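You operate a simulated robot arm through the tools that you are given. There is no shell and no other tool.

The job below is to be done with a simulated robot arm. You get a single attempt, and the scene is never put back.

TASK
Wipe the glue smear off the press pad with the green-topped sponge.
Fine: heat dial off first; swing the head clear for it and back over the pad after; put the sponge back; the time slider stays. What is to be rubbed or washed off counts as gone when no trace of it is left.

The check looks at the end state, three seconds after you hand in, the way a careful person would. Anything else that was tipped, shoved, dropped, spilled or broken makes it a failure.

THE ROBOT
A 6-joint arm with a fingered hand, fixed in place. Base frame: the origin is on the floor under the middle of its stand, x ahead of it, y to its left, z up; the work surface is at about z = 840. Readings come in mm, rad, newtons and seconds.
With the tool pointing down near the work surface it reaches from about 480 to 940 mm from the base axis. Its first joint turns from -2.897 to 2.897 rad. Payload 5 kg.
The TCP is the grasp point between the finger pads, 43 mm short of the fingertips. In the tool frame z runs along the fingers and y along their closing line. The gripper opens to 144 mm; its body begins 50 mm behind the TCP. The gripper is a hand of 5 fingers: y runs from the thumb to the fingers, the wrist lies at [-21, -133, -233] in the tool frame.
Orientation is told as [roll, pitch, yaw] about the base's x, y, z axes, in that order, counted from this pose: with the fingers straight down and the wrist toward the robot, the tool's x, y and z point along [0, 1, 0], [1, 0, 0] and [0, 0, -1] of the base frame.

THE INTERFACE
- The arm moves only by the tool nudge_tool. Its argument "series" is a list of rows, each an object (a shift or turn left out is 0) with "turn": the turn, a rotation vector about the tool's x, y, z in rad, a list of three; "xyz": the shift along the tool's x, y, z in mm, a list of three. In form: [{"turn": [wx, wy, wz], "xyz": [x, y, z]}, ...]. A call has 1 to 20 rows; each row shifts and turns the commanded pose from where the row before left it, along the tool's axes as they then stand. A row lasts 0.2 s, in which the tool goes at most 50 mm and 0.15 rad; a call with a longer step from one row to the next is refused whole. Where a pose cannot be reached the arm comes as near as it can. A force on the tool above 90 N (or 10 N above the force at the start of the call, whichever is more), or a blocked arm, ends the call early, and 0.2 s more pass. In this call time passes only in rows, and 0.2 s behind the last. The reply holds the time, the measured pose of the TCP, the force on the tool along the base axes, the opening and the grip force, in the units named above and with some noise, with the torque about the TCP (base axes, N m) and any sound that the robot's microphone picked up.
- Cameras (640 x 400 px; columns grow to the right, rows downward): "scene" is fixed at [393.2, 640.1, 1496.1]; the picture's right is [-0.98, 0.22, 0.00], its down [0.06, 0.27, -0.96] and it looks along [-0.21, -0.94, -0.28] (base axes); focal length 349 px, centre (320, 200). "wrist" rides on the gripper at [86, -108, -168] in the tool frame; the picture's right is [-0.80, 0.28, -0.53], its down [-0.54, -0.73, 0.42] and it looks along [-0.27, 0.63, 0.73] (tool axes); focal length 275 px, centre (320, 200). There is no depth. A picture from a camera that has moved, and an enlarged one, comes with that camera's place and axes in the base frame and with its lens. The place of the scene camera against the robot may be out by one fixed shift of up to 12 mm in any direction.
- get_image(camera): a new picture of that camera. It takes no simulated time.
- raise_lower(by): slides the trunk up (or, below 0, down) by that many mm; the arm rides with it, the base frame stays. It gives what a move gives, with no picture.
- finger_targets(index, middle, ring, little, thumb_bend, thumb_turn): sets how far each is bent, from 0 (flat) to 1 (curled in); at 0.3 the hand is open as for a grip, at 0.7 the pads meet at the TCP. One left out holds its place. A second passes; each finger stops where it meets its share of the squeeze, and holds until it gets a number again. It is the only way to open and close the hand. It gives what a move gives, with no picture; readings hold the bend of each and the force on index, middle, ring, little, thumb and palm. thumb_turn goes from beside the hand (0) to across from the fingers (1), as for a grip.
- close_up(camera, box): a new picture of the part [left, top, right, bottom] of that camera's present view, enlarged. It takes no simulated time.
- close_job(): hands the job in; it is judged then, once.

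Nothing tells you positions but the pictures and the camera data. Unless the task says otherwise, let go and move clear before handing in.

The tools are called after "Request:" as name(argument=value, ...) on one line, values as JSON. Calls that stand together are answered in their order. nudge_tool: Moves the arm, as the interface text tells. Its arguments: {"type":"object","properties":{"series":{"type":"array"}},"required":["series"]} The other tools are called the same way: raise_lower (by) moves the trunk up or down; finger_targets (index, middle, ring, little, thumb_bend, thumb_turn) moves the fingers one by one; get_image (camera) takes a picture; close_up (camera, box) takes an enlarged picture of a part of a camera's view; close_job () hands the job in.

At the start:

```text
t: 0.0
ee_pos: [302.5, -447.0, 1155.4]
orientation: [-0.001, 0.002, 0.0]
force: [0.0, -0.3, 0.2]
ft_torque: [-0.01, 0.01, -0.02]
gripper_width: 143.7
gripper_force: 0.0
shape: jaw
bend: [0.3, 0.3, 0.3, 0.3, 0.3, 0.98]
finger forces: [0.0, 0.0, 0.0, 0.1, 0.1, 0.0]
trunk travel left (down, up): [-450.0, 140.0]
```

scene: 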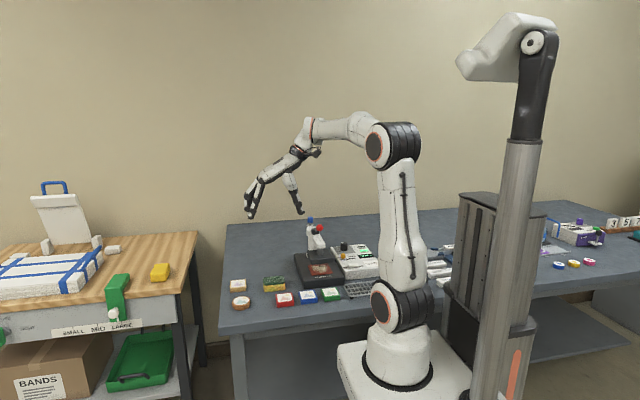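
wrist: 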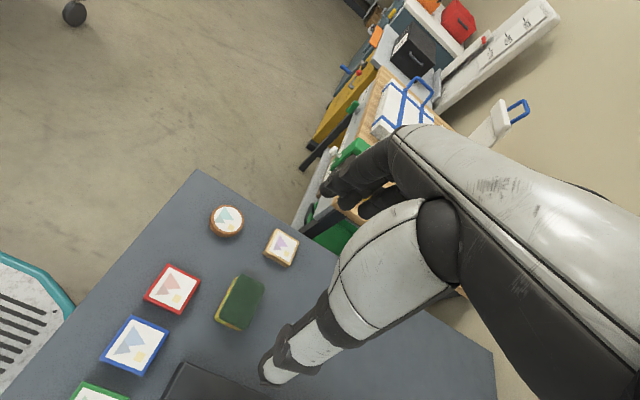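

I see a bench with a small press (dark base with a head, red knob and blue knob), a green-topped sponge, and some stamps/tiles nearby. I'll enlarge the views before moving anything.

Request:
close_up(camera="scene", box=[220, 200, 400, 312])

Request:
close_up(camera="scene", box=[280, 205, 360, 295])

Request:
close_up(camera="wrist", box=[60, 180, 380, 400])

```text
3.56 times, centred on (310, 256) of scene
camera zoom: at [393.2, 640.1, 1496.1], right [-0.98, 0.22, 0.0], down [0.06, 0.27, -0.96], along [-0.21, -0.94, -0.28], focal length 1241 px, centre (356, 1)
```

zoom: 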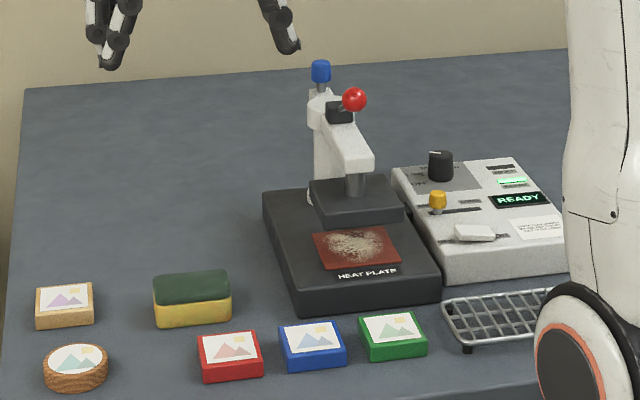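

```text
4.44 times, centred on (320, 250) of scene
camera zoom: at [393.2, 640.1, 1496.1], right [-0.98, 0.22, 0.0], down [0.06, 0.27, -0.96], along [-0.21, -0.94, -0.28], focal length 1551 px, centre (320, -22)
```

zoom: 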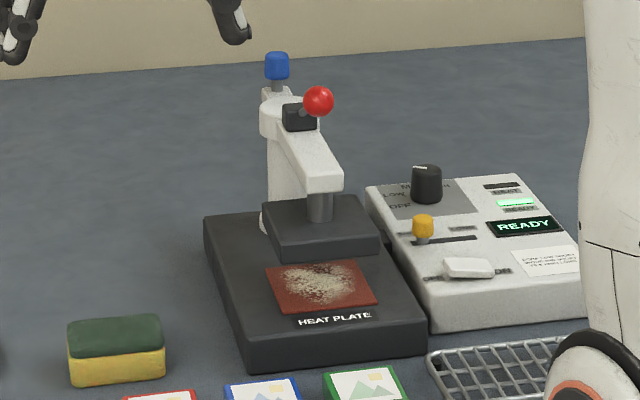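

```text
1.82 times, centred on (220, 290) of wrist
camera zoom: at [191.8, -361.0, 1323.5], right [0.28, -0.8, 0.53], down [-0.73, -0.54, -0.42], along [0.63, -0.27, -0.73], focal length 500 px, centre (502, 36)
```

zoom: 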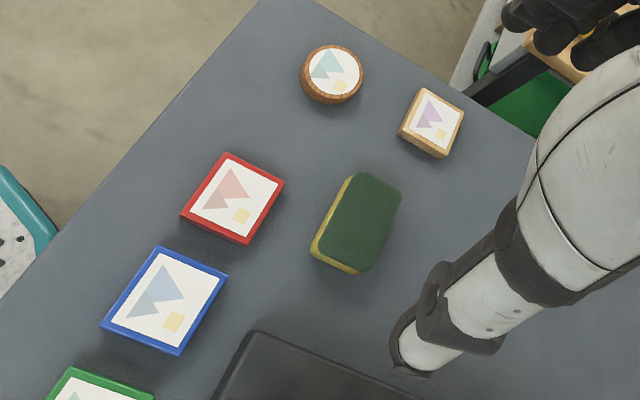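

The press is at about (130, -560) with the control box beside it at about (20, -600). The sponge is at about (309, -480). I'll turn the hand on the spot so the wrist camera looks at the press and its controls.

Request:
nudge_tool(series=[{"turn": [0, 0, 0.15]}, {"turn": [0, 0, 0.15]}, {"turn": [0, 0, 0.15]}, {"turn": [0, 0, 0.15]}, {"turn": [0, 0, 0.15]}, {"turn": [0, 0, 0.15]}, {"turn": [0, 0, 0.15]}, {"turn": [0, 0, 0.15]}])

Request:
get_image(camera="wrist")

Request:
get_image(camera="scene")

```text
t: 1.8
ee_pos: [300.1, -446.5, 1156.7]
orientation: [-0.002, 0.001, -1.2]
force: [0.5, -0.1, 0.3]
ft_torque: [-0.04, -0.04, -0.01]
gripper_width: 144.0
gripper_force: 0.0
shape: jaw
bend: [0.3, 0.3, 0.3, 0.3, 0.3, 0.98]
finger forces: [0.0, 0.0, 0.0, 0.0, 0.0, 0.0]
trunk travel left (down, up): [-450.0, 140.0]
```

```text
taken
camera wrist: at [341.4, -314.8, 1323.3], right [-0.64, -0.55, 0.54], down [-0.77, 0.48, -0.42], along [-0.02, -0.68, -0.73], focal length 275 px, centre (320, 200)
```

wrist: 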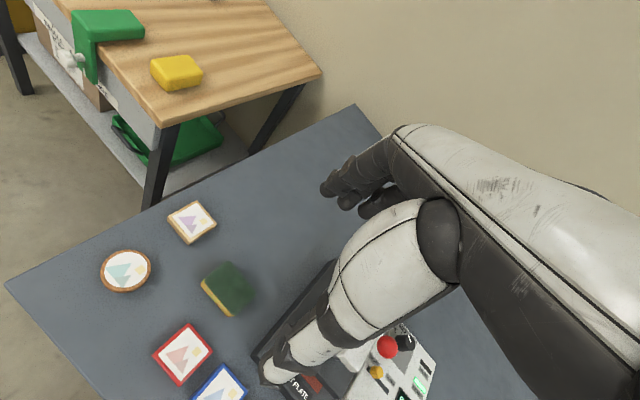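

```text
taken
```

scene: 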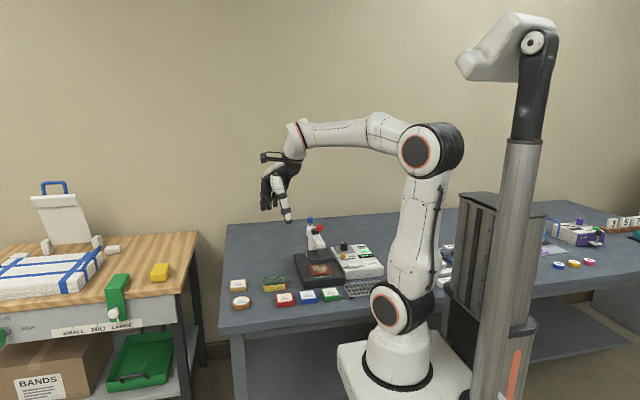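

The hand hides the press in this view. I'll turn back to yaw 0, rise a little and move above the press so it falls in the clear left part of the wrist view.

Request:
nudge_tool(series=[{"turn": [0, 0, -0.15], "xyz": [0, 0, -10]}, {"turn": [0, 0, -0.15], "xyz": [0, 0, -10]}, {"turn": [0, 0, -0.15], "xyz": [0, 0, -10]}, {"turn": [0, 0, -0.15], "xyz": [0, 0, -10]}, {"turn": [0, 0, -0.15], "xyz": [0, 0, -10]}, {"turn": [0, 0, -0.15], "xyz": [0, 0, -10]}, {"turn": [0, 0, -0.15], "xyz": [0, 0, -10]}, {"turn": [0, 0, -0.15], "xyz": [0, 0, -10]}, {"xyz": [-18, -40, 0]}, {"xyz": [-18, -40, 0]}, {"xyz": [-18, -40, 0]}, {"xyz": [-18, -40, 0]}, {"xyz": [-18, -40, 0]}])

Request:
get_image(camera="wrist")

Request:
get_image(camera="scene")

```text
t: 4.6
ee_pos: [101.5, -536.8, 1233.3]
orientation: [0.0, 0.001, -0.001]
force: [0.5, -0.2, 0.2]
ft_torque: [-0.02, 0.03, -0.02]
gripper_width: 143.9
gripper_force: 0.0
shape: jaw
bend: [0.3, 0.3, 0.3, 0.3, 0.3, 0.98]
finger forces: [0.0, 0.1, 0.1, 0.0, 0.0, 0.0]
trunk travel left (down, up): [-450.0, 140.0]
```

```text
taken
camera wrist: at [-7.9, -451.1, 1402.8], right [0.28, -0.8, 0.53], down [-0.73, -0.54, -0.42], along [0.63, -0.27, -0.73], focal length 275 px, centre (320, 200)
```

wrist: 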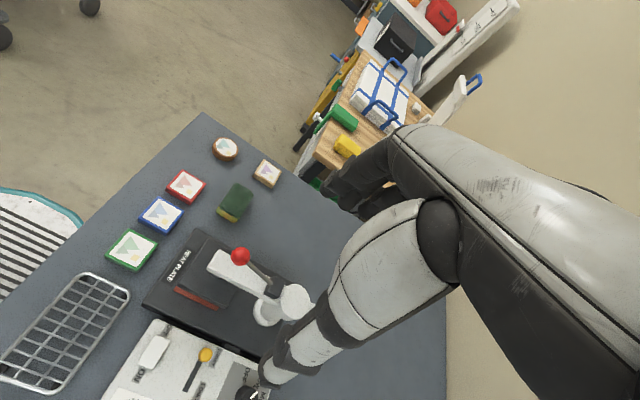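

```text
taken
```

scene: 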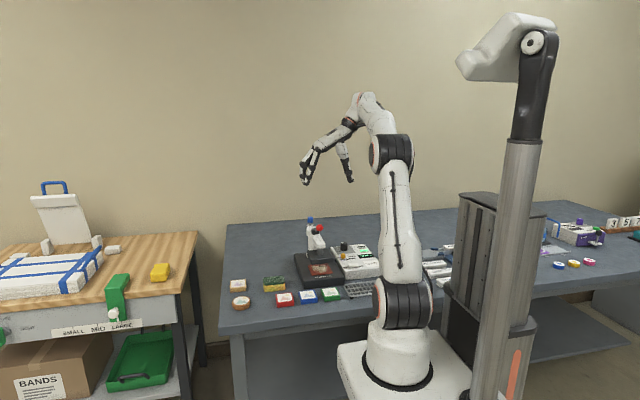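

The press is coming into view now. I'll move about 130 mm further in -x to get the dial and control box into the picture.

Request:
nudge_tool(series=[{"xyz": [-17, -45, 0]}, {"xyz": [-17, -45, 0]}, {"xyz": [-17, -45, 0]}])

Request:
get_image(camera="wrist")

Request:
close_up(camera="wrist", box=[100, 160, 340, 310])

Request:
close_up(camera="wrist", box=[80, 250, 320, 400])

```text
t: 5.4
ee_pos: [-8.5, -575.9, 1234.8]
orientation: [-0.005, 0.002, 0.0]
force: [-0.3, 1.2, 1.5]
ft_torque: [-0.07, 0.1, 0.01]
gripper_width: 143.8
gripper_force: 0.1
shape: jaw
bend: [0.3, 0.3, 0.3, 0.3, 0.3, 0.98]
finger forces: [0.0, 0.0, 0.1, 0.1, 0.1, 0.0]
out of reach, approached as far as the arm can: row 3
trunk travel left (down, up): [-450.0, 140.0]
```

```text
taken
camera wrist: at [-117.9, -488.6, 1403.2], right [0.28, -0.79, 0.54], down [-0.73, -0.54, -0.42], along [0.63, -0.27, -0.73], focal length 275 px, centre (320, 200)
```

wrist: 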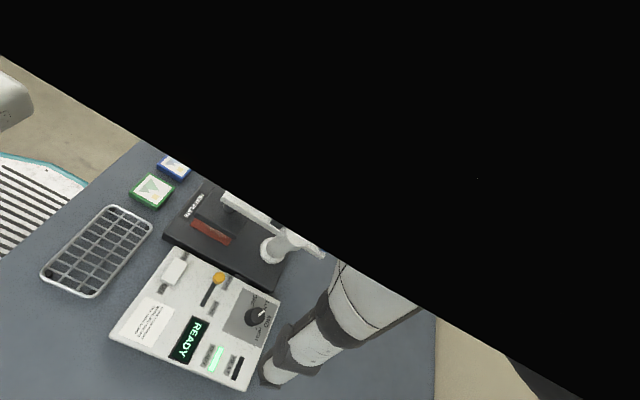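

```text
2.67 times, centred on (220, 235) of wrist
camera zoom: at [-117.9, -488.6, 1403.2], right [0.28, -0.79, 0.54], down [-0.73, -0.54, -0.42], along [0.63, -0.27, -0.73], focal length 734 px, centre (587, 107)
```

zoom: 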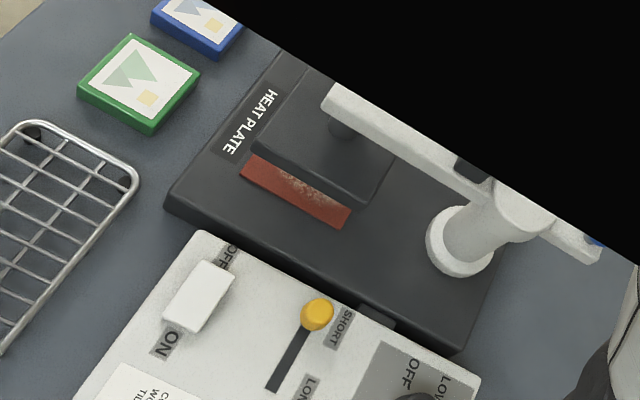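

```text
2.67 times, centred on (200, 325) of wrist
camera zoom: at [-117.9, -488.6, 1403.2], right [0.28, -0.79, 0.54], down [-0.73, -0.54, -0.42], along [0.63, -0.27, -0.73], focal length 734 px, centre (640, -133)
```

zoom: 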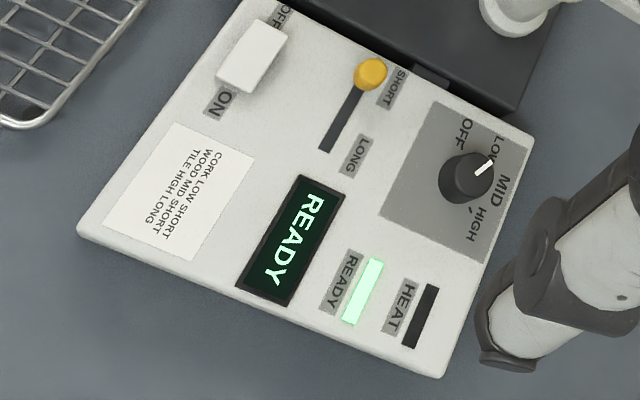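

I can now read the panel: white power switch, yellow time slider (SHORT/LONG) and black heat dial (OFF/LOW/MID/HIGH), with the dial pointing at about LOW–MID. I'll zoom in for the exact dial angle and the press head geometry.

Request:
close_up(camera="wrist", box=[220, 280, 300, 350])

Request:
close_up(camera="wrist", box=[160, 170, 340, 300])

Request:
close_up(camera="scene", box=[295, 210, 355, 250])

Request:
close_up(camera="scene", box=[320, 230, 390, 280])

```text
5.71 times, centred on (260, 315) of wrist
camera zoom: at [-117.9, -488.6, 1403.2], right [0.28, -0.79, 0.54], down [-0.73, -0.54, -0.42], along [0.63, -0.27, -0.73], focal length 1573 px, centre (663, -457)
```

zoom: 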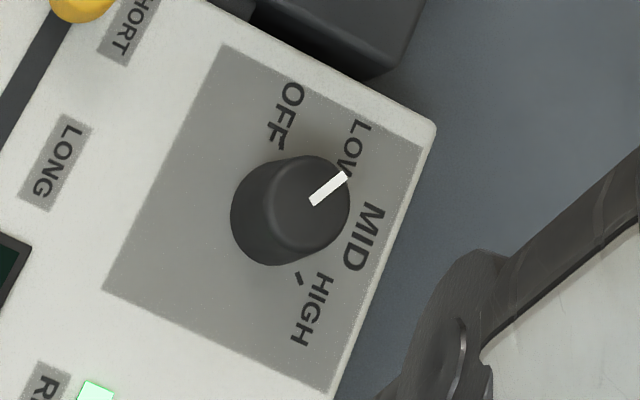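

```text
3.08 times, centred on (250, 235) of wrist
camera zoom: at [-117.9, -488.6, 1403.2], right [0.28, -0.79, 0.54], down [-0.73, -0.54, -0.42], along [0.63, -0.27, -0.73], focal length 847 px, centre (535, 92)
```

zoom: 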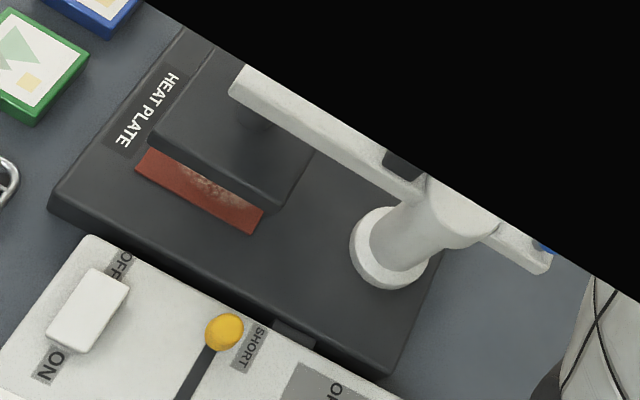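

```text
10.00 times, centred on (325, 230) of scene
camera zoom: at [393.2, 640.1, 1496.1], right [-0.98, 0.22, 0.0], down [0.06, 0.27, -0.96], along [-0.21, -0.94, -0.28], focal length 3489 px, centre (270, -100)
```

zoom: 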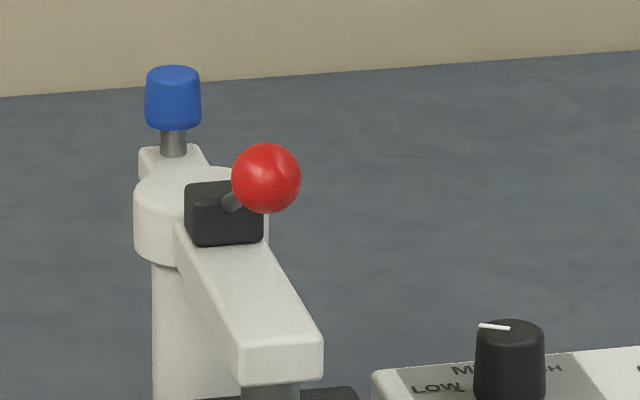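

```text
8.00 times, centred on (355, 255) of scene
camera zoom: at [393.2, 640.1, 1496.1], right [-0.98, 0.22, 0.0], down [0.06, 0.27, -0.96], along [-0.21, -0.94, -0.28], focal length 2791 px, centre (40, -240)
```

zoom: 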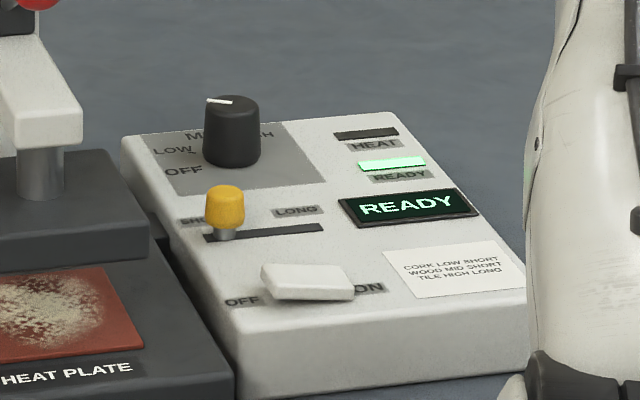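

The dial sits at LOW, and OFF is about 46° counter-clockwise seen from above. The head overhangs the red pad and pivots on the white column. I'll lower the hand beside the press for a closer, less obstructed view.

Request:
nudge_tool(series=[{"xyz": [0, 15, 40]}, {"xyz": [0, 15, 40]}, {"xyz": [0, 0, 30]}])

Request:
get_image(camera="wrist")

Request:
get_image(camera="scene")

```text
t: 6.2
ee_pos: [20.2, -574.9, 1121.5]
orientation: [0.002, 0.002, -0.002]
force: [0.2, 0.5, 0.1]
ft_torque: [0.01, 0.0, 0.06]
gripper_width: 143.9
gripper_force: 0.1
shape: jaw
bend: [0.3, 0.3, 0.3, 0.3, 0.3, 0.98]
finger forces: [0.0, 0.0, 0.0, 0.0, 0.0, 0.0]
trunk travel left (down, up): [-450.0, 140.0]
```

```text
taken
camera wrist: at [-89.3, -489.2, 1289.7], right [0.28, -0.8, 0.53], down [-0.73, -0.54, -0.42], along [0.63, -0.27, -0.73], focal length 275 px, centre (320, 200)
```

wrist: 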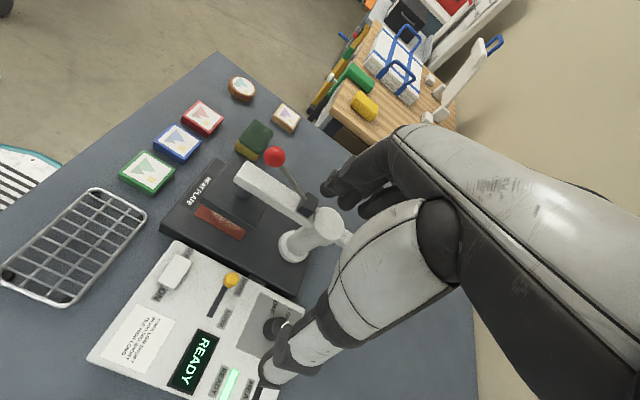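

```text
taken
```

scene: 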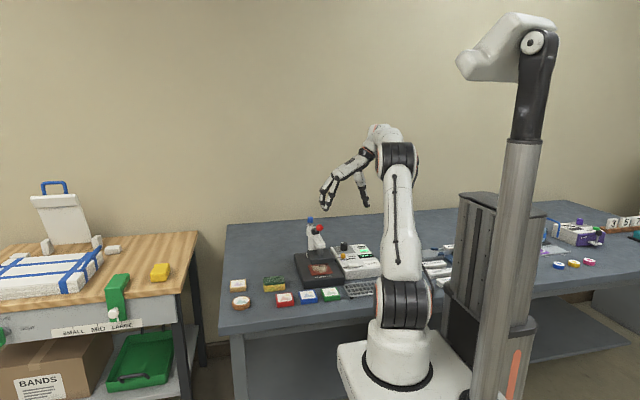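

Request:
close_up(camera="wrist", box=[150, 135, 370, 275])

Request:
close_up(camera="wrist", box=[180, 140, 360, 260])

Request:
close_up(camera="wrist", box=[80, 235, 320, 400])

Request:
close_up(camera="scene", box=[310, 110, 410, 220])

```text
2.86 times, centred on (260, 205) of wrist
camera zoom: at [-89.3, -489.2, 1289.7], right [0.28, -0.8, 0.53], down [-0.73, -0.54, -0.42], along [0.63, -0.27, -0.73], focal length 786 px, centre (491, 186)
```

zoom: 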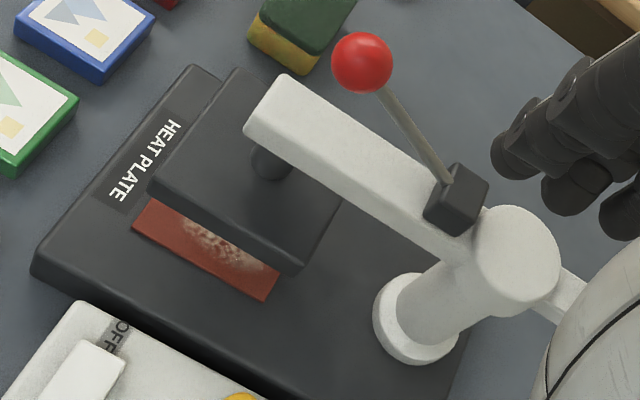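

```text
3.33 times, centred on (270, 200) of wrist
camera zoom: at [-89.3, -489.2, 1289.7], right [0.28, -0.8, 0.53], down [-0.73, -0.54, -0.42], along [0.63, -0.27, -0.73], focal length 918 px, centre (487, 200)
```

zoom: 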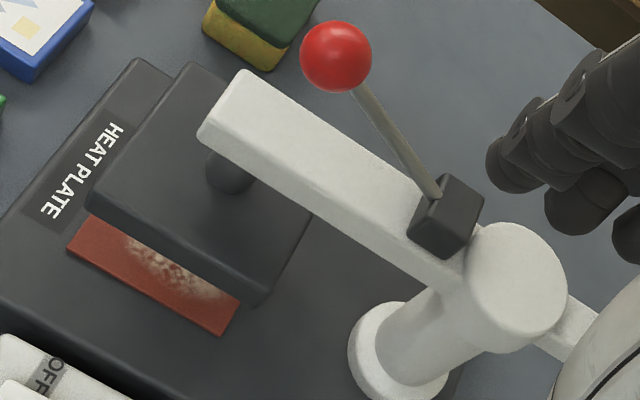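

```text
2.42 times, centred on (200, 318) of wrist
camera zoom: at [-89.3, -489.2, 1289.7], right [0.28, -0.8, 0.53], down [-0.73, -0.54, -0.42], along [0.63, -0.27, -0.73], focal length 667 px, centre (611, -85)
```

zoom: 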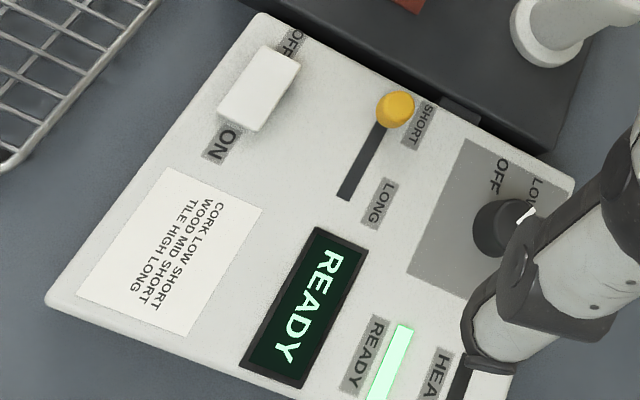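

```text
3.64 times, centred on (360, 165) of scene
camera zoom: at [393.2, 640.1, 1496.1], right [-0.98, 0.22, 0.0], down [0.06, 0.27, -0.96], along [-0.21, -0.94, -0.28], focal length 1269 px, centre (174, 327)
```

zoom: 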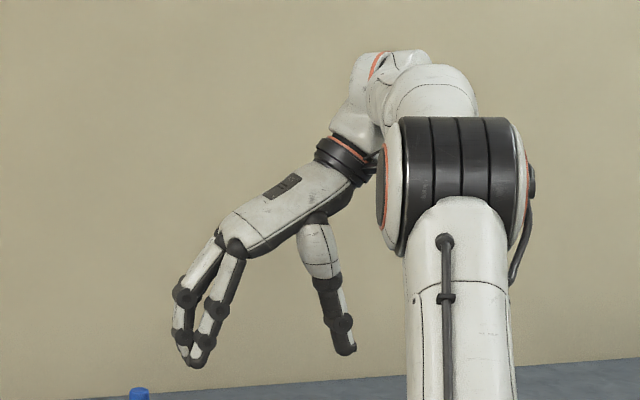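

I now have estimates in the robot frame:
- Column axis: about (143, -627).
- Arm front end: about y -480, z about 960.
- Head plate: above the pad, whose centre is about (146, -501, 870).
- Dial: about (0, -637).

The thumb blocks the view under the hand, so I'll turn it aside to see the dial better.

Request:
finger_targets(thumb_turn=0)

Request:
get_image(camera="wrist")

Request:
close_up(camera="scene", box=[310, 110, 410, 220])

```text
t: 7.2
ee_pos: [19.5, -574.5, 1121.1]
orientation: [0.0, -0.001, 0.0]
force: [0.3, 0.4, -0.7]
ft_torque: [0.05, 0.0, -0.03]
gripper_width: 206.9
gripper_force: 0.1
shape: fingers
bend: [0.3, 0.3, 0.3, 0.3, 0.3, 0.0]
finger forces: [0.1, 0.0, 0.0, 0.0, 0.0, 0.0]
trunk travel left (down, up): [-450.0, 140.0]
```

```text
taken
camera wrist: at [-89.5, -489.2, 1289.9], right [0.28, -0.8, 0.53], down [-0.73, -0.54, -0.42], along [0.63, -0.27, -0.73], focal length 275 px, centre (320, 200)
```

wrist: 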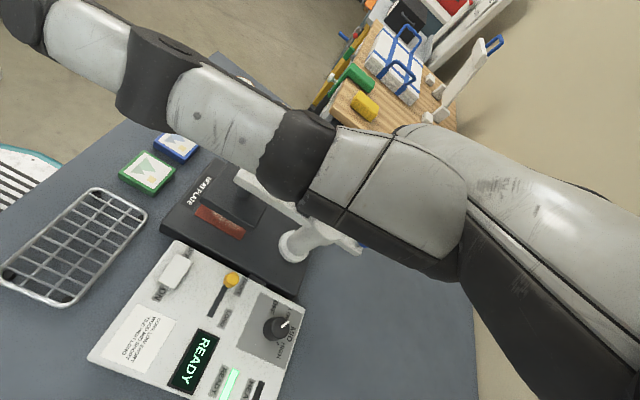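

```text
3.64 times, centred on (360, 165) of scene
camera zoom: at [393.2, 640.1, 1496.1], right [-0.98, 0.22, 0.0], down [0.06, 0.27, -0.96], along [-0.21, -0.94, -0.28], focal length 1269 px, centre (174, 327)
```

zoom: 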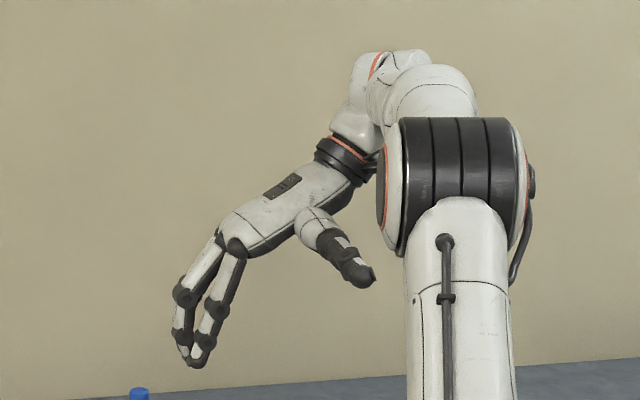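

Turning the thumb aside gives a clear view of the dial. I'll zoom in to measure it.

Request:
close_up(camera="wrist", box=[220, 280, 320, 380])

Request:
close_up(camera="wrist", box=[80, 230, 320, 400])

```text
4.00 times, centred on (270, 330) of wrist
camera zoom: at [-89.5, -489.2, 1289.9], right [0.28, -0.8, 0.53], down [-0.73, -0.54, -0.42], along [0.63, -0.27, -0.73], focal length 1101 px, centre (520, -320)
```

zoom: 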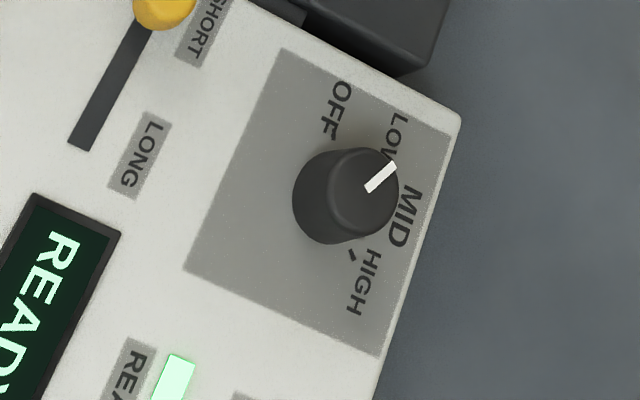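

```text
2.35 times, centred on (200, 315) of wrist
camera zoom: at [-89.5, -489.2, 1289.9], right [0.28, -0.8, 0.53], down [-0.73, -0.54, -0.42], along [0.63, -0.27, -0.73], focal length 648 px, centre (602, -71)
```

zoom: 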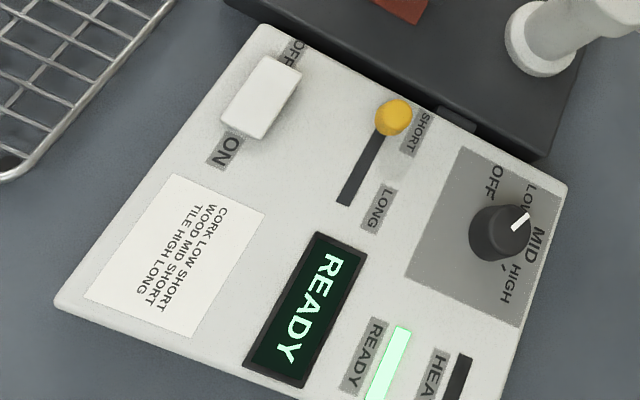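

The dial is at about (3, -641), its top at about z 914 and the panel at about z 886. Before using the hand I'll close it in free air and check from the side how the fingertips sit.

Request:
finger_targets(index=0.58, middle=0.58, ring=0.58, little=0.58, thumb_bend=0.58, thumb_turn=1)

Request:
close_up(camera="scene", box=[310, 110, 410, 220])

Request:
get_image(camera="wrist")

```text
t: 8.2
ee_pos: [19.0, -574.6, 1122.5]
orientation: [0.0, -0.001, 0.0]
force: [-0.5, 0.2, -0.5]
ft_torque: [0.0, -0.01, -0.01]
gripper_width: 53.5
gripper_force: 0.1
shape: fingers
bend: [0.57, 0.57, 0.57, 0.57, 0.57, 1.0]
finger forces: [0.0, 0.0, 0.0, 0.1, 0.1, 0.1]
trunk travel left (down, up): [-450.0, 140.0]
```

```text
3.64 times, centred on (360, 165) of scene
camera zoom: at [393.2, 640.1, 1496.1], right [-0.98, 0.22, 0.0], down [0.06, 0.27, -0.96], along [-0.21, -0.94, -0.28], focal length 1269 px, centre (174, 327)
```

zoom: 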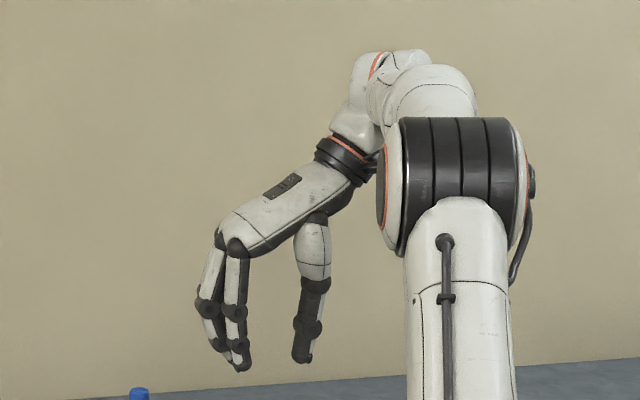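

```text
taken
camera wrist: at [-89.5, -489.2, 1290.0], right [0.28, -0.8, 0.53], down [-0.73, -0.54, -0.42], along [0.63, -0.27, -0.73], focal length 275 px, centre (320, 200)
```

wrist: 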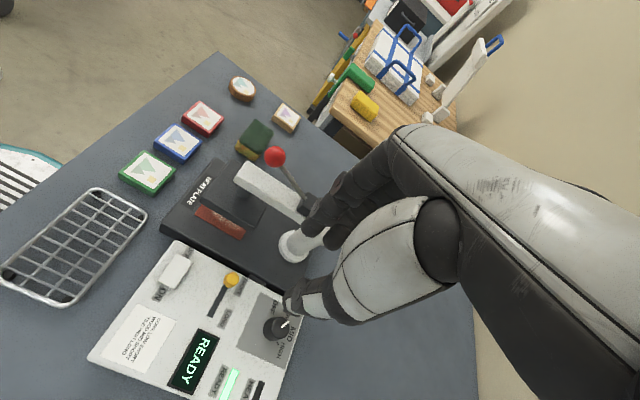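

At bend 0.57 the opening is 53 mm and the tips stay about 43–45 mm below the TCP. I'll yaw to about -100° in place, then go above the dial and check alignment.

Request:
nudge_tool(series=[{"turn": [0, 0, 0.1454]}, {"turn": [0, 0, 0.1454]}, {"turn": [0, 0, 0.1454]}, {"turn": [0, 0, 0.1454]}, {"turn": [0, 0, 0.1454]}, {"turn": [0, 0, 0.1454]}, {"turn": [0, 0, 0.1454]}, {"turn": [0, 0, 0.1454]}, {"turn": [0, 0, 0.1454]}, {"turn": [0, 0, 0.1454]}, {"turn": [0, 0, 0.1454]}, {"turn": [0, 0, 0.1454]}])

Request:
get_image(camera="scene")

Request:
get_image(camera="wrist")

```text
t: 10.8
ee_pos: [19.0, -575.7, 1122.3]
orientation: [0.001, 0.0, -1.745]
force: [-0.2, -0.6, 0.5]
ft_torque: [-0.01, -0.04, 0.01]
gripper_width: 53.6
gripper_force: 0.1
shape: fingers
bend: [0.57, 0.57, 0.57, 0.57, 0.57, 1.0]
finger forces: [0.0, 0.0, 0.0, 0.0, 0.1, 0.0]
trunk travel left (down, up): [-450.0, 140.0]
```

```text
taken
```

scene: 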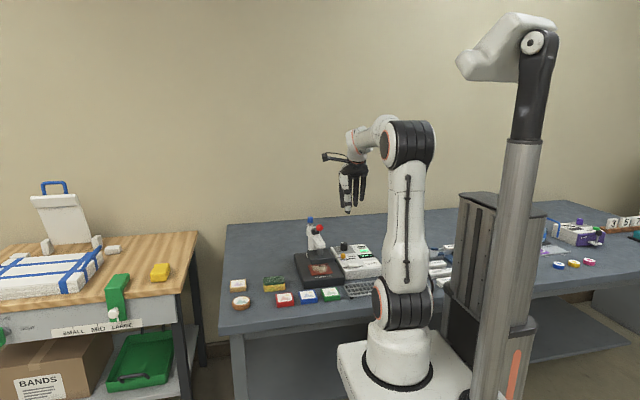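

```text
taken
camera wrist: at [122.4, -485.3, 1290.1], right [-0.83, -0.14, 0.54], down [-0.41, 0.81, -0.42], along [-0.37, -0.57, -0.73], focal length 275 px, centre (320, 200)
```

wrist: 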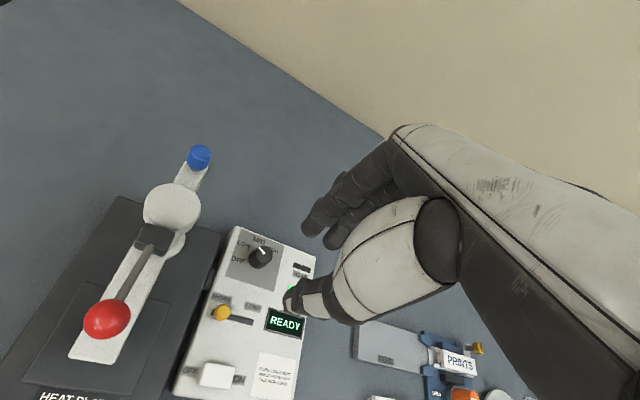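

This vantage shows the press, dial and blue knob clearly. I'll zoom for triangulation.

Request:
close_up(camera="wrist", box=[200, 210, 320, 310])

Request:
close_up(camera="wrist", box=[0, 130, 240, 400])

```text
4.00 times, centred on (260, 260) of wrist
camera zoom: at [122.4, -485.3, 1290.1], right [-0.83, -0.14, 0.54], down [-0.41, 0.81, -0.42], along [-0.37, -0.57, -0.73], focal length 1101 px, centre (560, -40)
```

zoom: 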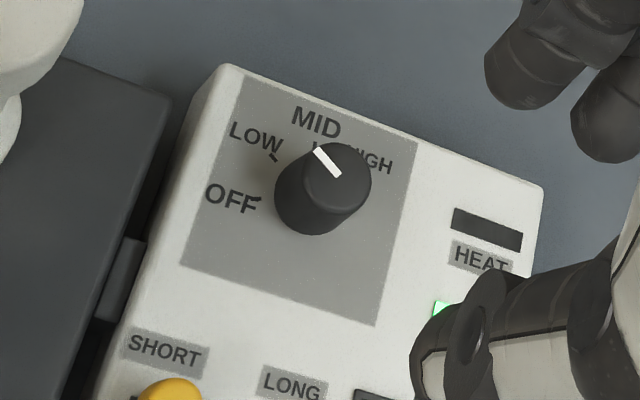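

```text
1.48 times, centred on (120, 265) of wrist
camera zoom: at [122.4, -485.3, 1290.1], right [-0.83, -0.14, 0.54], down [-0.41, 0.81, -0.42], along [-0.37, -0.57, -0.73], focal length 408 px, centre (616, 104)
```

zoom: 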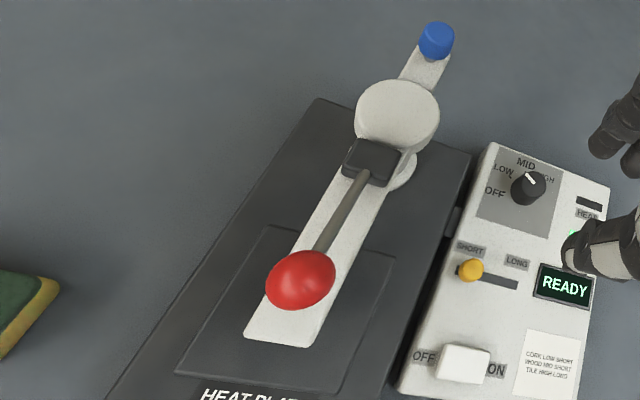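

Triangulation across views gives the dial at (4.5, -643), base z about 881 and top z about 908. It puts the head top at z about 936 and the arm centre line at x about 141. I'll move above the dial.

Request:
nudge_tool(series=[{"xyz": [-0.65, 17.2, 33]}, {"xyz": [-0.65, 17.2, 33]}, {"xyz": [-0.65, 17.2, 33]}, {"xyz": [-0.65, 17.2, 33]}])

Request:
get_image(camera="wrist")

Request:
close_up(camera="scene", box=[300, 170, 400, 280])

```text
t: 11.8
ee_pos: [4.1, -645.0, 989.9]
orientation: [0.001, -0.002, -1.746]
force: [0.1, 0.2, 1.4]
ft_torque: [0.02, 0.01, 0.0]
gripper_width: 53.5
gripper_force: 0.1
shape: fingers
bend: [0.57, 0.57, 0.57, 0.57, 0.57, 1.0]
finger forces: [0.1, 0.0, 0.0, 0.1, 0.0, 0.0]
trunk travel left (down, up): [-450.0, 140.0]
```

```text
taken
camera wrist: at [108.1, -553.2, 1157.8], right [-0.83, -0.14, 0.53], down [-0.41, 0.81, -0.42], along [-0.37, -0.57, -0.73], focal length 275 px, centre (320, 200)
```

wrist: 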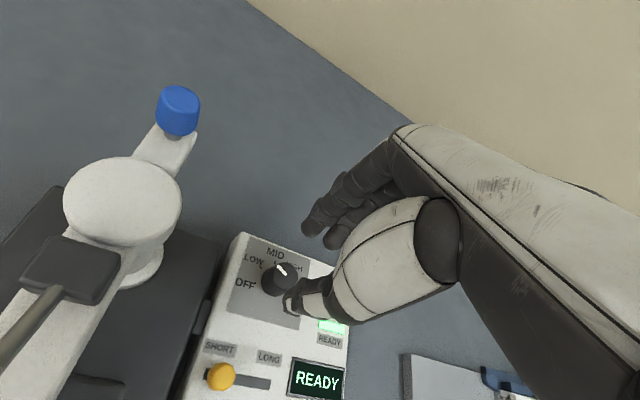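

```text
3.64 times, centred on (350, 225) of scene
camera zoom: at [393.2, 640.1, 1496.1], right [-0.98, 0.22, 0.0], down [0.06, 0.27, -0.96], along [-0.21, -0.94, -0.28], focal length 1269 px, centre (211, 109)
```

zoom: 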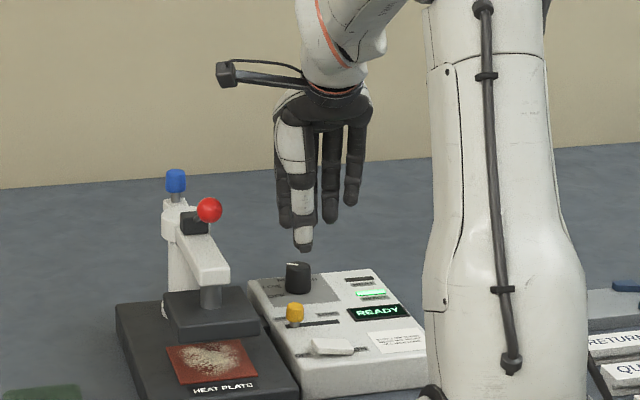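

The thumb, index and middle straddle the TCP, with ring and little to its -x side. I'll curl ring and little out of the way and then descend around the dial.

Request:
finger_targets(ring=0.95, little=0.95)

Request:
close_up(camera="scene", box=[300, 170, 400, 280])

Request:
close_up(camera="wrist", box=[220, 180, 380, 320])

```text
t: 12.8
ee_pos: [5.6, -643.9, 989.2]
orientation: [0.0, 0.0, -1.745]
force: [-0.3, 0.0, -0.2]
ft_torque: [-0.02, -0.01, -0.01]
gripper_width: 53.4
gripper_force: 0.1
shape: fingers
bend: [0.57, 0.57, 0.95, 0.95, 0.57, 1.0]
finger forces: [0.0, 0.1, 0.0, 0.0, 0.1, 0.0]
trunk travel left (down, up): [-450.0, 140.0]
```

```text
3.64 times, centred on (350, 225) of scene
camera zoom: at [393.2, 640.1, 1496.1], right [-0.98, 0.22, 0.0], down [0.06, 0.27, -0.96], along [-0.21, -0.94, -0.28], focal length 1269 px, centre (211, 109)
```

zoom: 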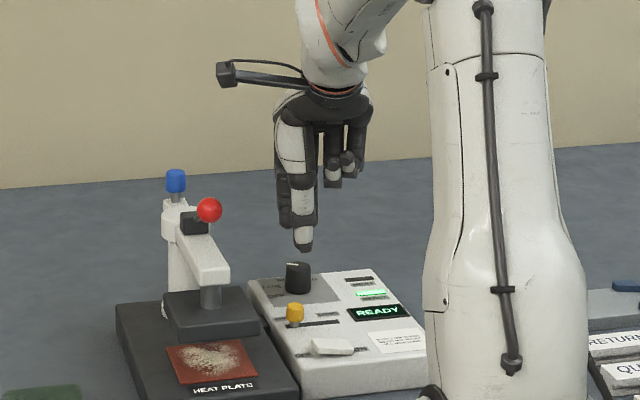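

```text
2.86 times, centred on (300, 250) of wrist
camera zoom: at [108.1, -552.8, 1158.0], right [-0.83, -0.14, 0.53], down [-0.41, 0.81, -0.42], along [-0.37, -0.57, -0.73], focal length 786 px, centre (377, 57)
```

zoom: 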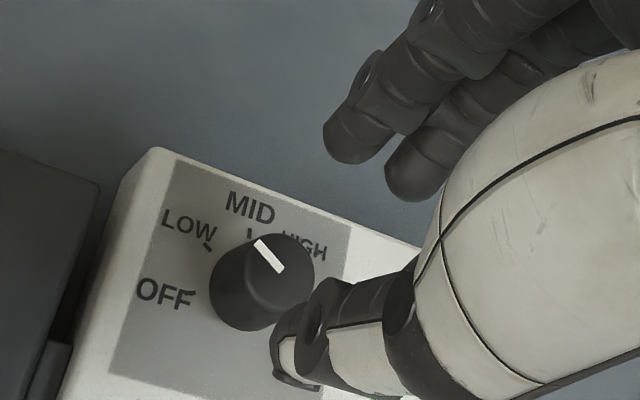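

Thumb, index and middle tips straddle the dial evenly. I'll descend so the tips end around z 890, about 9 mm above the panel.

Request:
nudge_tool(series=[{"xyz": [0, 0, 14]}, {"xyz": [0, 0, 14]}, {"xyz": [0, 0, 14]}, {"xyz": [0, 0, 13]}])

Request:
close_up(camera="wrist", box=[220, 180, 380, 320])

Request:
close_up(camera="scene", box=[310, 200, 390, 260])

```text
t: 13.8
ee_pos: [5.8, -644.4, 936.3]
orientation: [0.0, 0.0, -1.745]
force: [0.6, -0.4, 1.0]
ft_torque: [0.01, -0.01, 0.02]
gripper_width: 53.6
gripper_force: 0.1
shape: fingers
bend: [0.57, 0.57, 0.95, 0.95, 0.57, 1.0]
finger forces: [0.0, 0.1, 0.0, 0.1, 0.0, 0.1]
trunk travel left (down, up): [-450.0, 140.0]
```

```text
2.86 times, centred on (300, 250) of wrist
camera zoom: at [109.3, -551.9, 1103.3], right [-0.83, -0.14, 0.53], down [-0.41, 0.81, -0.42], along [-0.37, -0.57, -0.73], focal length 786 px, centre (377, 57)
```

zoom: 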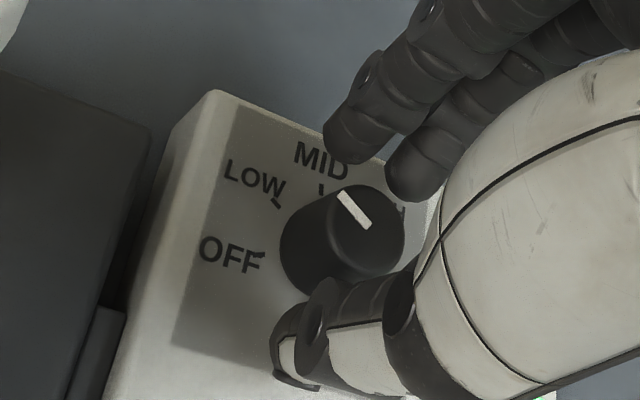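

```text
6.67 times, centred on (350, 230) of scene
camera zoom: at [393.2, 640.1, 1496.1], right [-0.98, 0.22, 0.0], down [0.06, 0.27, -0.96], along [-0.21, -0.94, -0.28], focal length 2326 px, centre (120, 0)
```

zoom: 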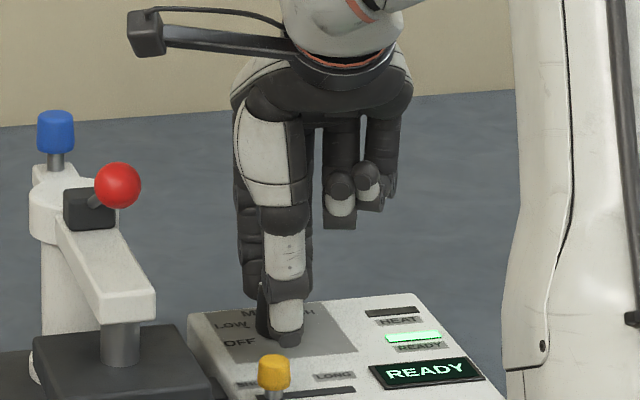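

The tips are around the dial with no contact. I'll close thumb, index and middle on it.

Request:
finger_targets(index=0.7, middle=0.7, thumb_bend=0.7)

Request:
close_up(camera="wrist", box=[220, 180, 380, 320])

Request:
close_up(camera="scene", box=[310, 200, 390, 260])

```text
t: 14.8
ee_pos: [7.1, -642.6, 935.8]
orientation: [0.001, -0.001, -1.746]
force: [-0.8, 0.1, -2.5]
ft_torque: [0.01, 0.01, -0.02]
gripper_width: 28.6
gripper_force: 9.5
shape: fingers
bend: [0.65, 0.67, 0.95, 0.95, 0.64, 1.0]
finger forces: [5.0, 3.5, 0.0, 0.0, 9.0, 0.0]
trunk travel left (down, up): [-450.0, 140.0]
```

```text
2.86 times, centred on (300, 250) of wrist
camera zoom: at [109.3, -552.0, 1103.4], right [-0.83, -0.14, 0.53], down [-0.41, 0.81, -0.42], along [-0.37, -0.57, -0.73], focal length 786 px, centre (377, 57)
```

zoom: 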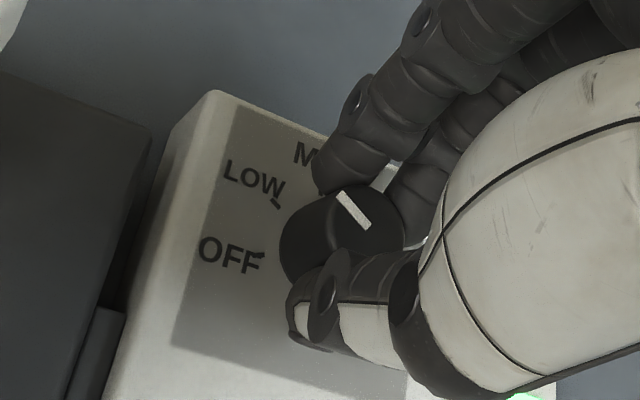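

```text
6.67 times, centred on (350, 230) of scene
camera zoom: at [393.2, 640.1, 1496.1], right [-0.98, 0.22, 0.0], down [0.06, 0.27, -0.96], along [-0.21, -0.94, -0.28], focal length 2326 px, centre (120, 0)
```

zoom: 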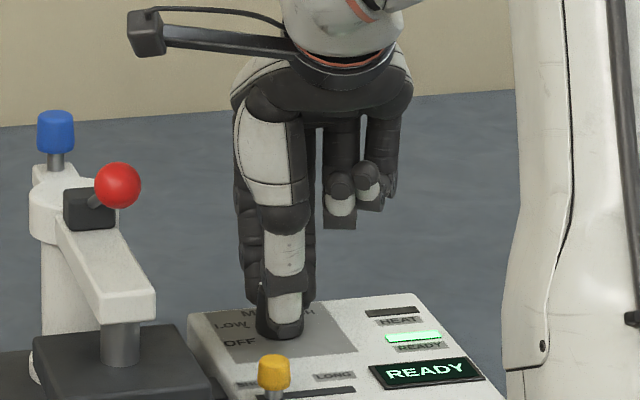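

The dial is firmly gripped (thumb 9 N against 5 and 3.5 N). I'll turn it counter-clockwise in small steps.

Request:
nudge_tool(series=[{"turn": [0, 0, -0.1]}, {"turn": [0, 0, -0.1]}, {"turn": [0, 0, -0.1]}, {"turn": [0, 0, -0.1]}])

Request:
close_up(camera="wrist", box=[220, 180, 380, 320])

Request:
close_up(camera="scene", box=[310, 200, 390, 260])

```text
t: 15.8
ee_pos: [6.0, -643.4, 934.9]
orientation: [0.002, 0.0, -1.345]
force: [4.1, 4.0, 0.5]
ft_torque: [0.2, -0.05, -0.02]
gripper_width: 28.3
gripper_force: 9.2
shape: fingers
bend: [0.65, 0.68, 0.95, 0.95, 0.64, 1.0]
finger forces: [5.5, 2.4, 0.1, 0.0, 10.5, 0.1]
trunk travel left (down, up): [-450.0, 140.0]
```

```text
2.86 times, centred on (300, 250) of wrist
camera zoom: at [64.3, -519.4, 1103.4], right [-0.71, -0.46, 0.53], down [-0.69, 0.59, -0.42], along [-0.12, -0.67, -0.73], focal length 786 px, centre (377, 57)
```

zoom: 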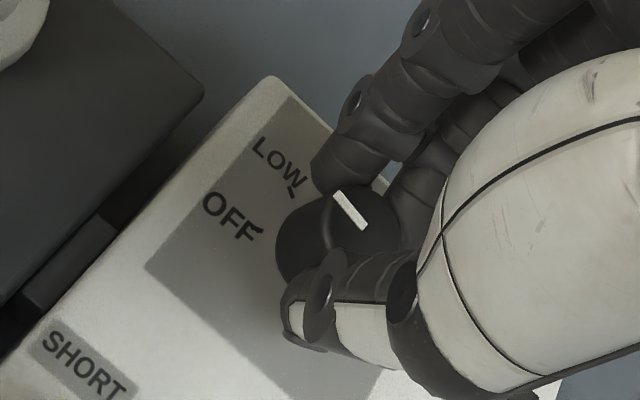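

```text
6.67 times, centred on (350, 230) of scene
camera zoom: at [393.2, 640.1, 1496.1], right [-0.98, 0.22, 0.0], down [0.06, 0.27, -0.96], along [-0.21, -0.94, -0.28], focal length 2326 px, centre (120, 0)
```

zoom: 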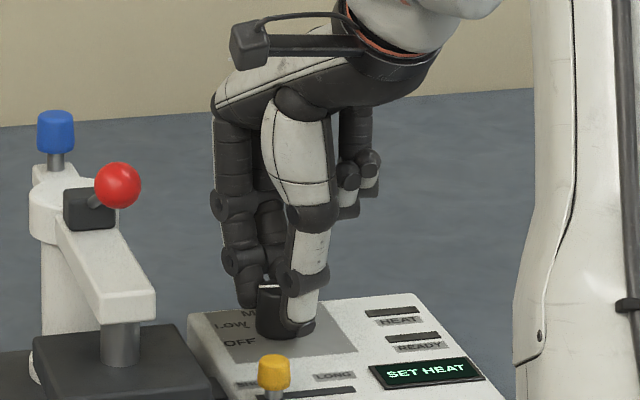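

The dial turns with the hand and the display now reads "SET HEAT". I'll continue to the full 46°.

Request:
nudge_tool(series=[{"turn": [0, 0, -0.1]}, {"turn": [0, 0, -0.1]}, {"turn": [0, 0, -0.1]}, {"turn": [0, 0, -0.1]}])

Request:
close_up(camera="wrist", box=[220, 180, 380, 320])

Request:
close_up(camera="scene", box=[310, 200, 390, 260])

```text
t: 16.8
ee_pos: [4.5, -644.1, 934.6]
orientation: [-0.001, 0.001, -0.942]
force: [6.5, 3.1, -0.8]
ft_torque: [0.09, -0.2, -0.02]
gripper_width: 28.1
gripper_force: 8.7
shape: fingers
bend: [0.65, 0.68, 0.95, 0.95, 0.65, 1.0]
finger forces: [7.9, 2.4, 0.0, 0.0, 8.1, 0.0]
trunk travel left (down, up): [-450.0, 140.0]
```

```text
2.86 times, centred on (300, 250) of wrist
camera zoom: at [10.4, -505.8, 1103.5], right [-0.48, -0.7, 0.53], down [-0.87, 0.27, -0.42], along [0.15, -0.66, -0.73], focal length 786 px, centre (377, 57)
```

zoom: 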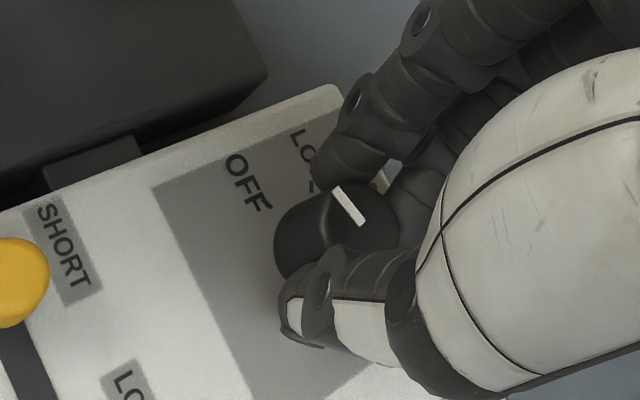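

```text
6.67 times, centred on (350, 230) of scene
camera zoom: at [393.2, 640.1, 1496.1], right [-0.98, 0.22, 0.0], down [0.06, 0.27, -0.96], along [-0.21, -0.94, -0.28], focal length 2326 px, centre (120, 0)
```

zoom: 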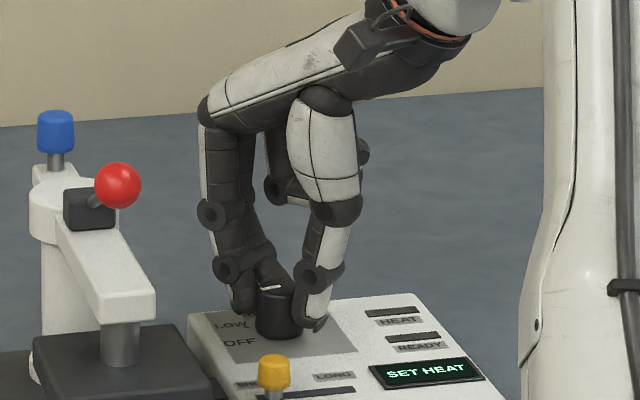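

The pointer is about 4° short of the OFF tick (marks are about 50° apart). I'll turn a little further, then check.

Request:
nudge_tool(series=[{"turn": [0, 0, -0.045]}, {"turn": [0, 0, -0.045]}])

Request:
close_up(camera="wrist", box=[220, 180, 380, 320])

Request:
close_up(camera="scene", box=[320, 220, 380, 260])

```text
t: 17.4
ee_pos: [5.0, -643.7, 934.4]
orientation: [0.0, 0.001, -0.853]
force: [7.0, 4.5, -0.4]
ft_torque: [0.18, -0.27, -0.03]
gripper_width: 28.5
gripper_force: 9.1
shape: fingers
bend: [0.65, 0.69, 0.95, 0.95, 0.65, 1.0]
finger forces: [8.5, 2.3, 0.0, 0.0, 8.1, 0.0]
trunk travel left (down, up): [-450.0, 140.0]
```

```text
2.86 times, centred on (300, 250) of wrist
camera zoom: at [-1.9, -505.8, 1103.4], right [-0.41, -0.74, 0.53], down [-0.89, 0.19, -0.42], along [0.21, -0.65, -0.73], focal length 786 px, centre (377, 57)
```

zoom: 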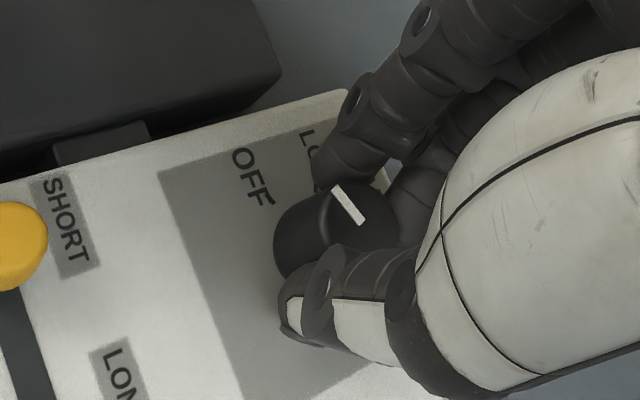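

```text
10.00 times, centred on (350, 240) of scene
camera zoom: at [393.2, 640.1, 1496.1], right [-0.98, 0.22, 0.0], down [0.06, 0.27, -0.96], along [-0.21, -0.94, -0.28], focal length 3489 px, centre (20, -200)
```

zoom: 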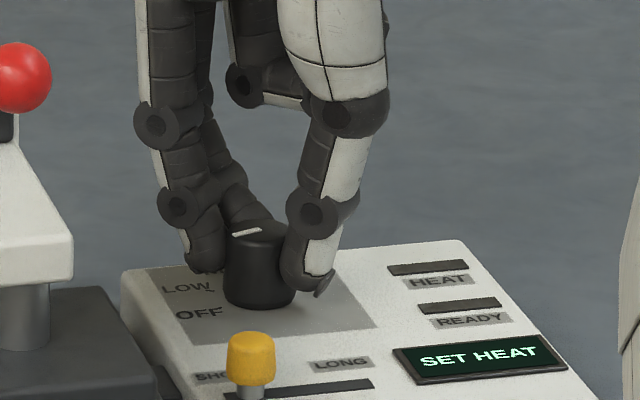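

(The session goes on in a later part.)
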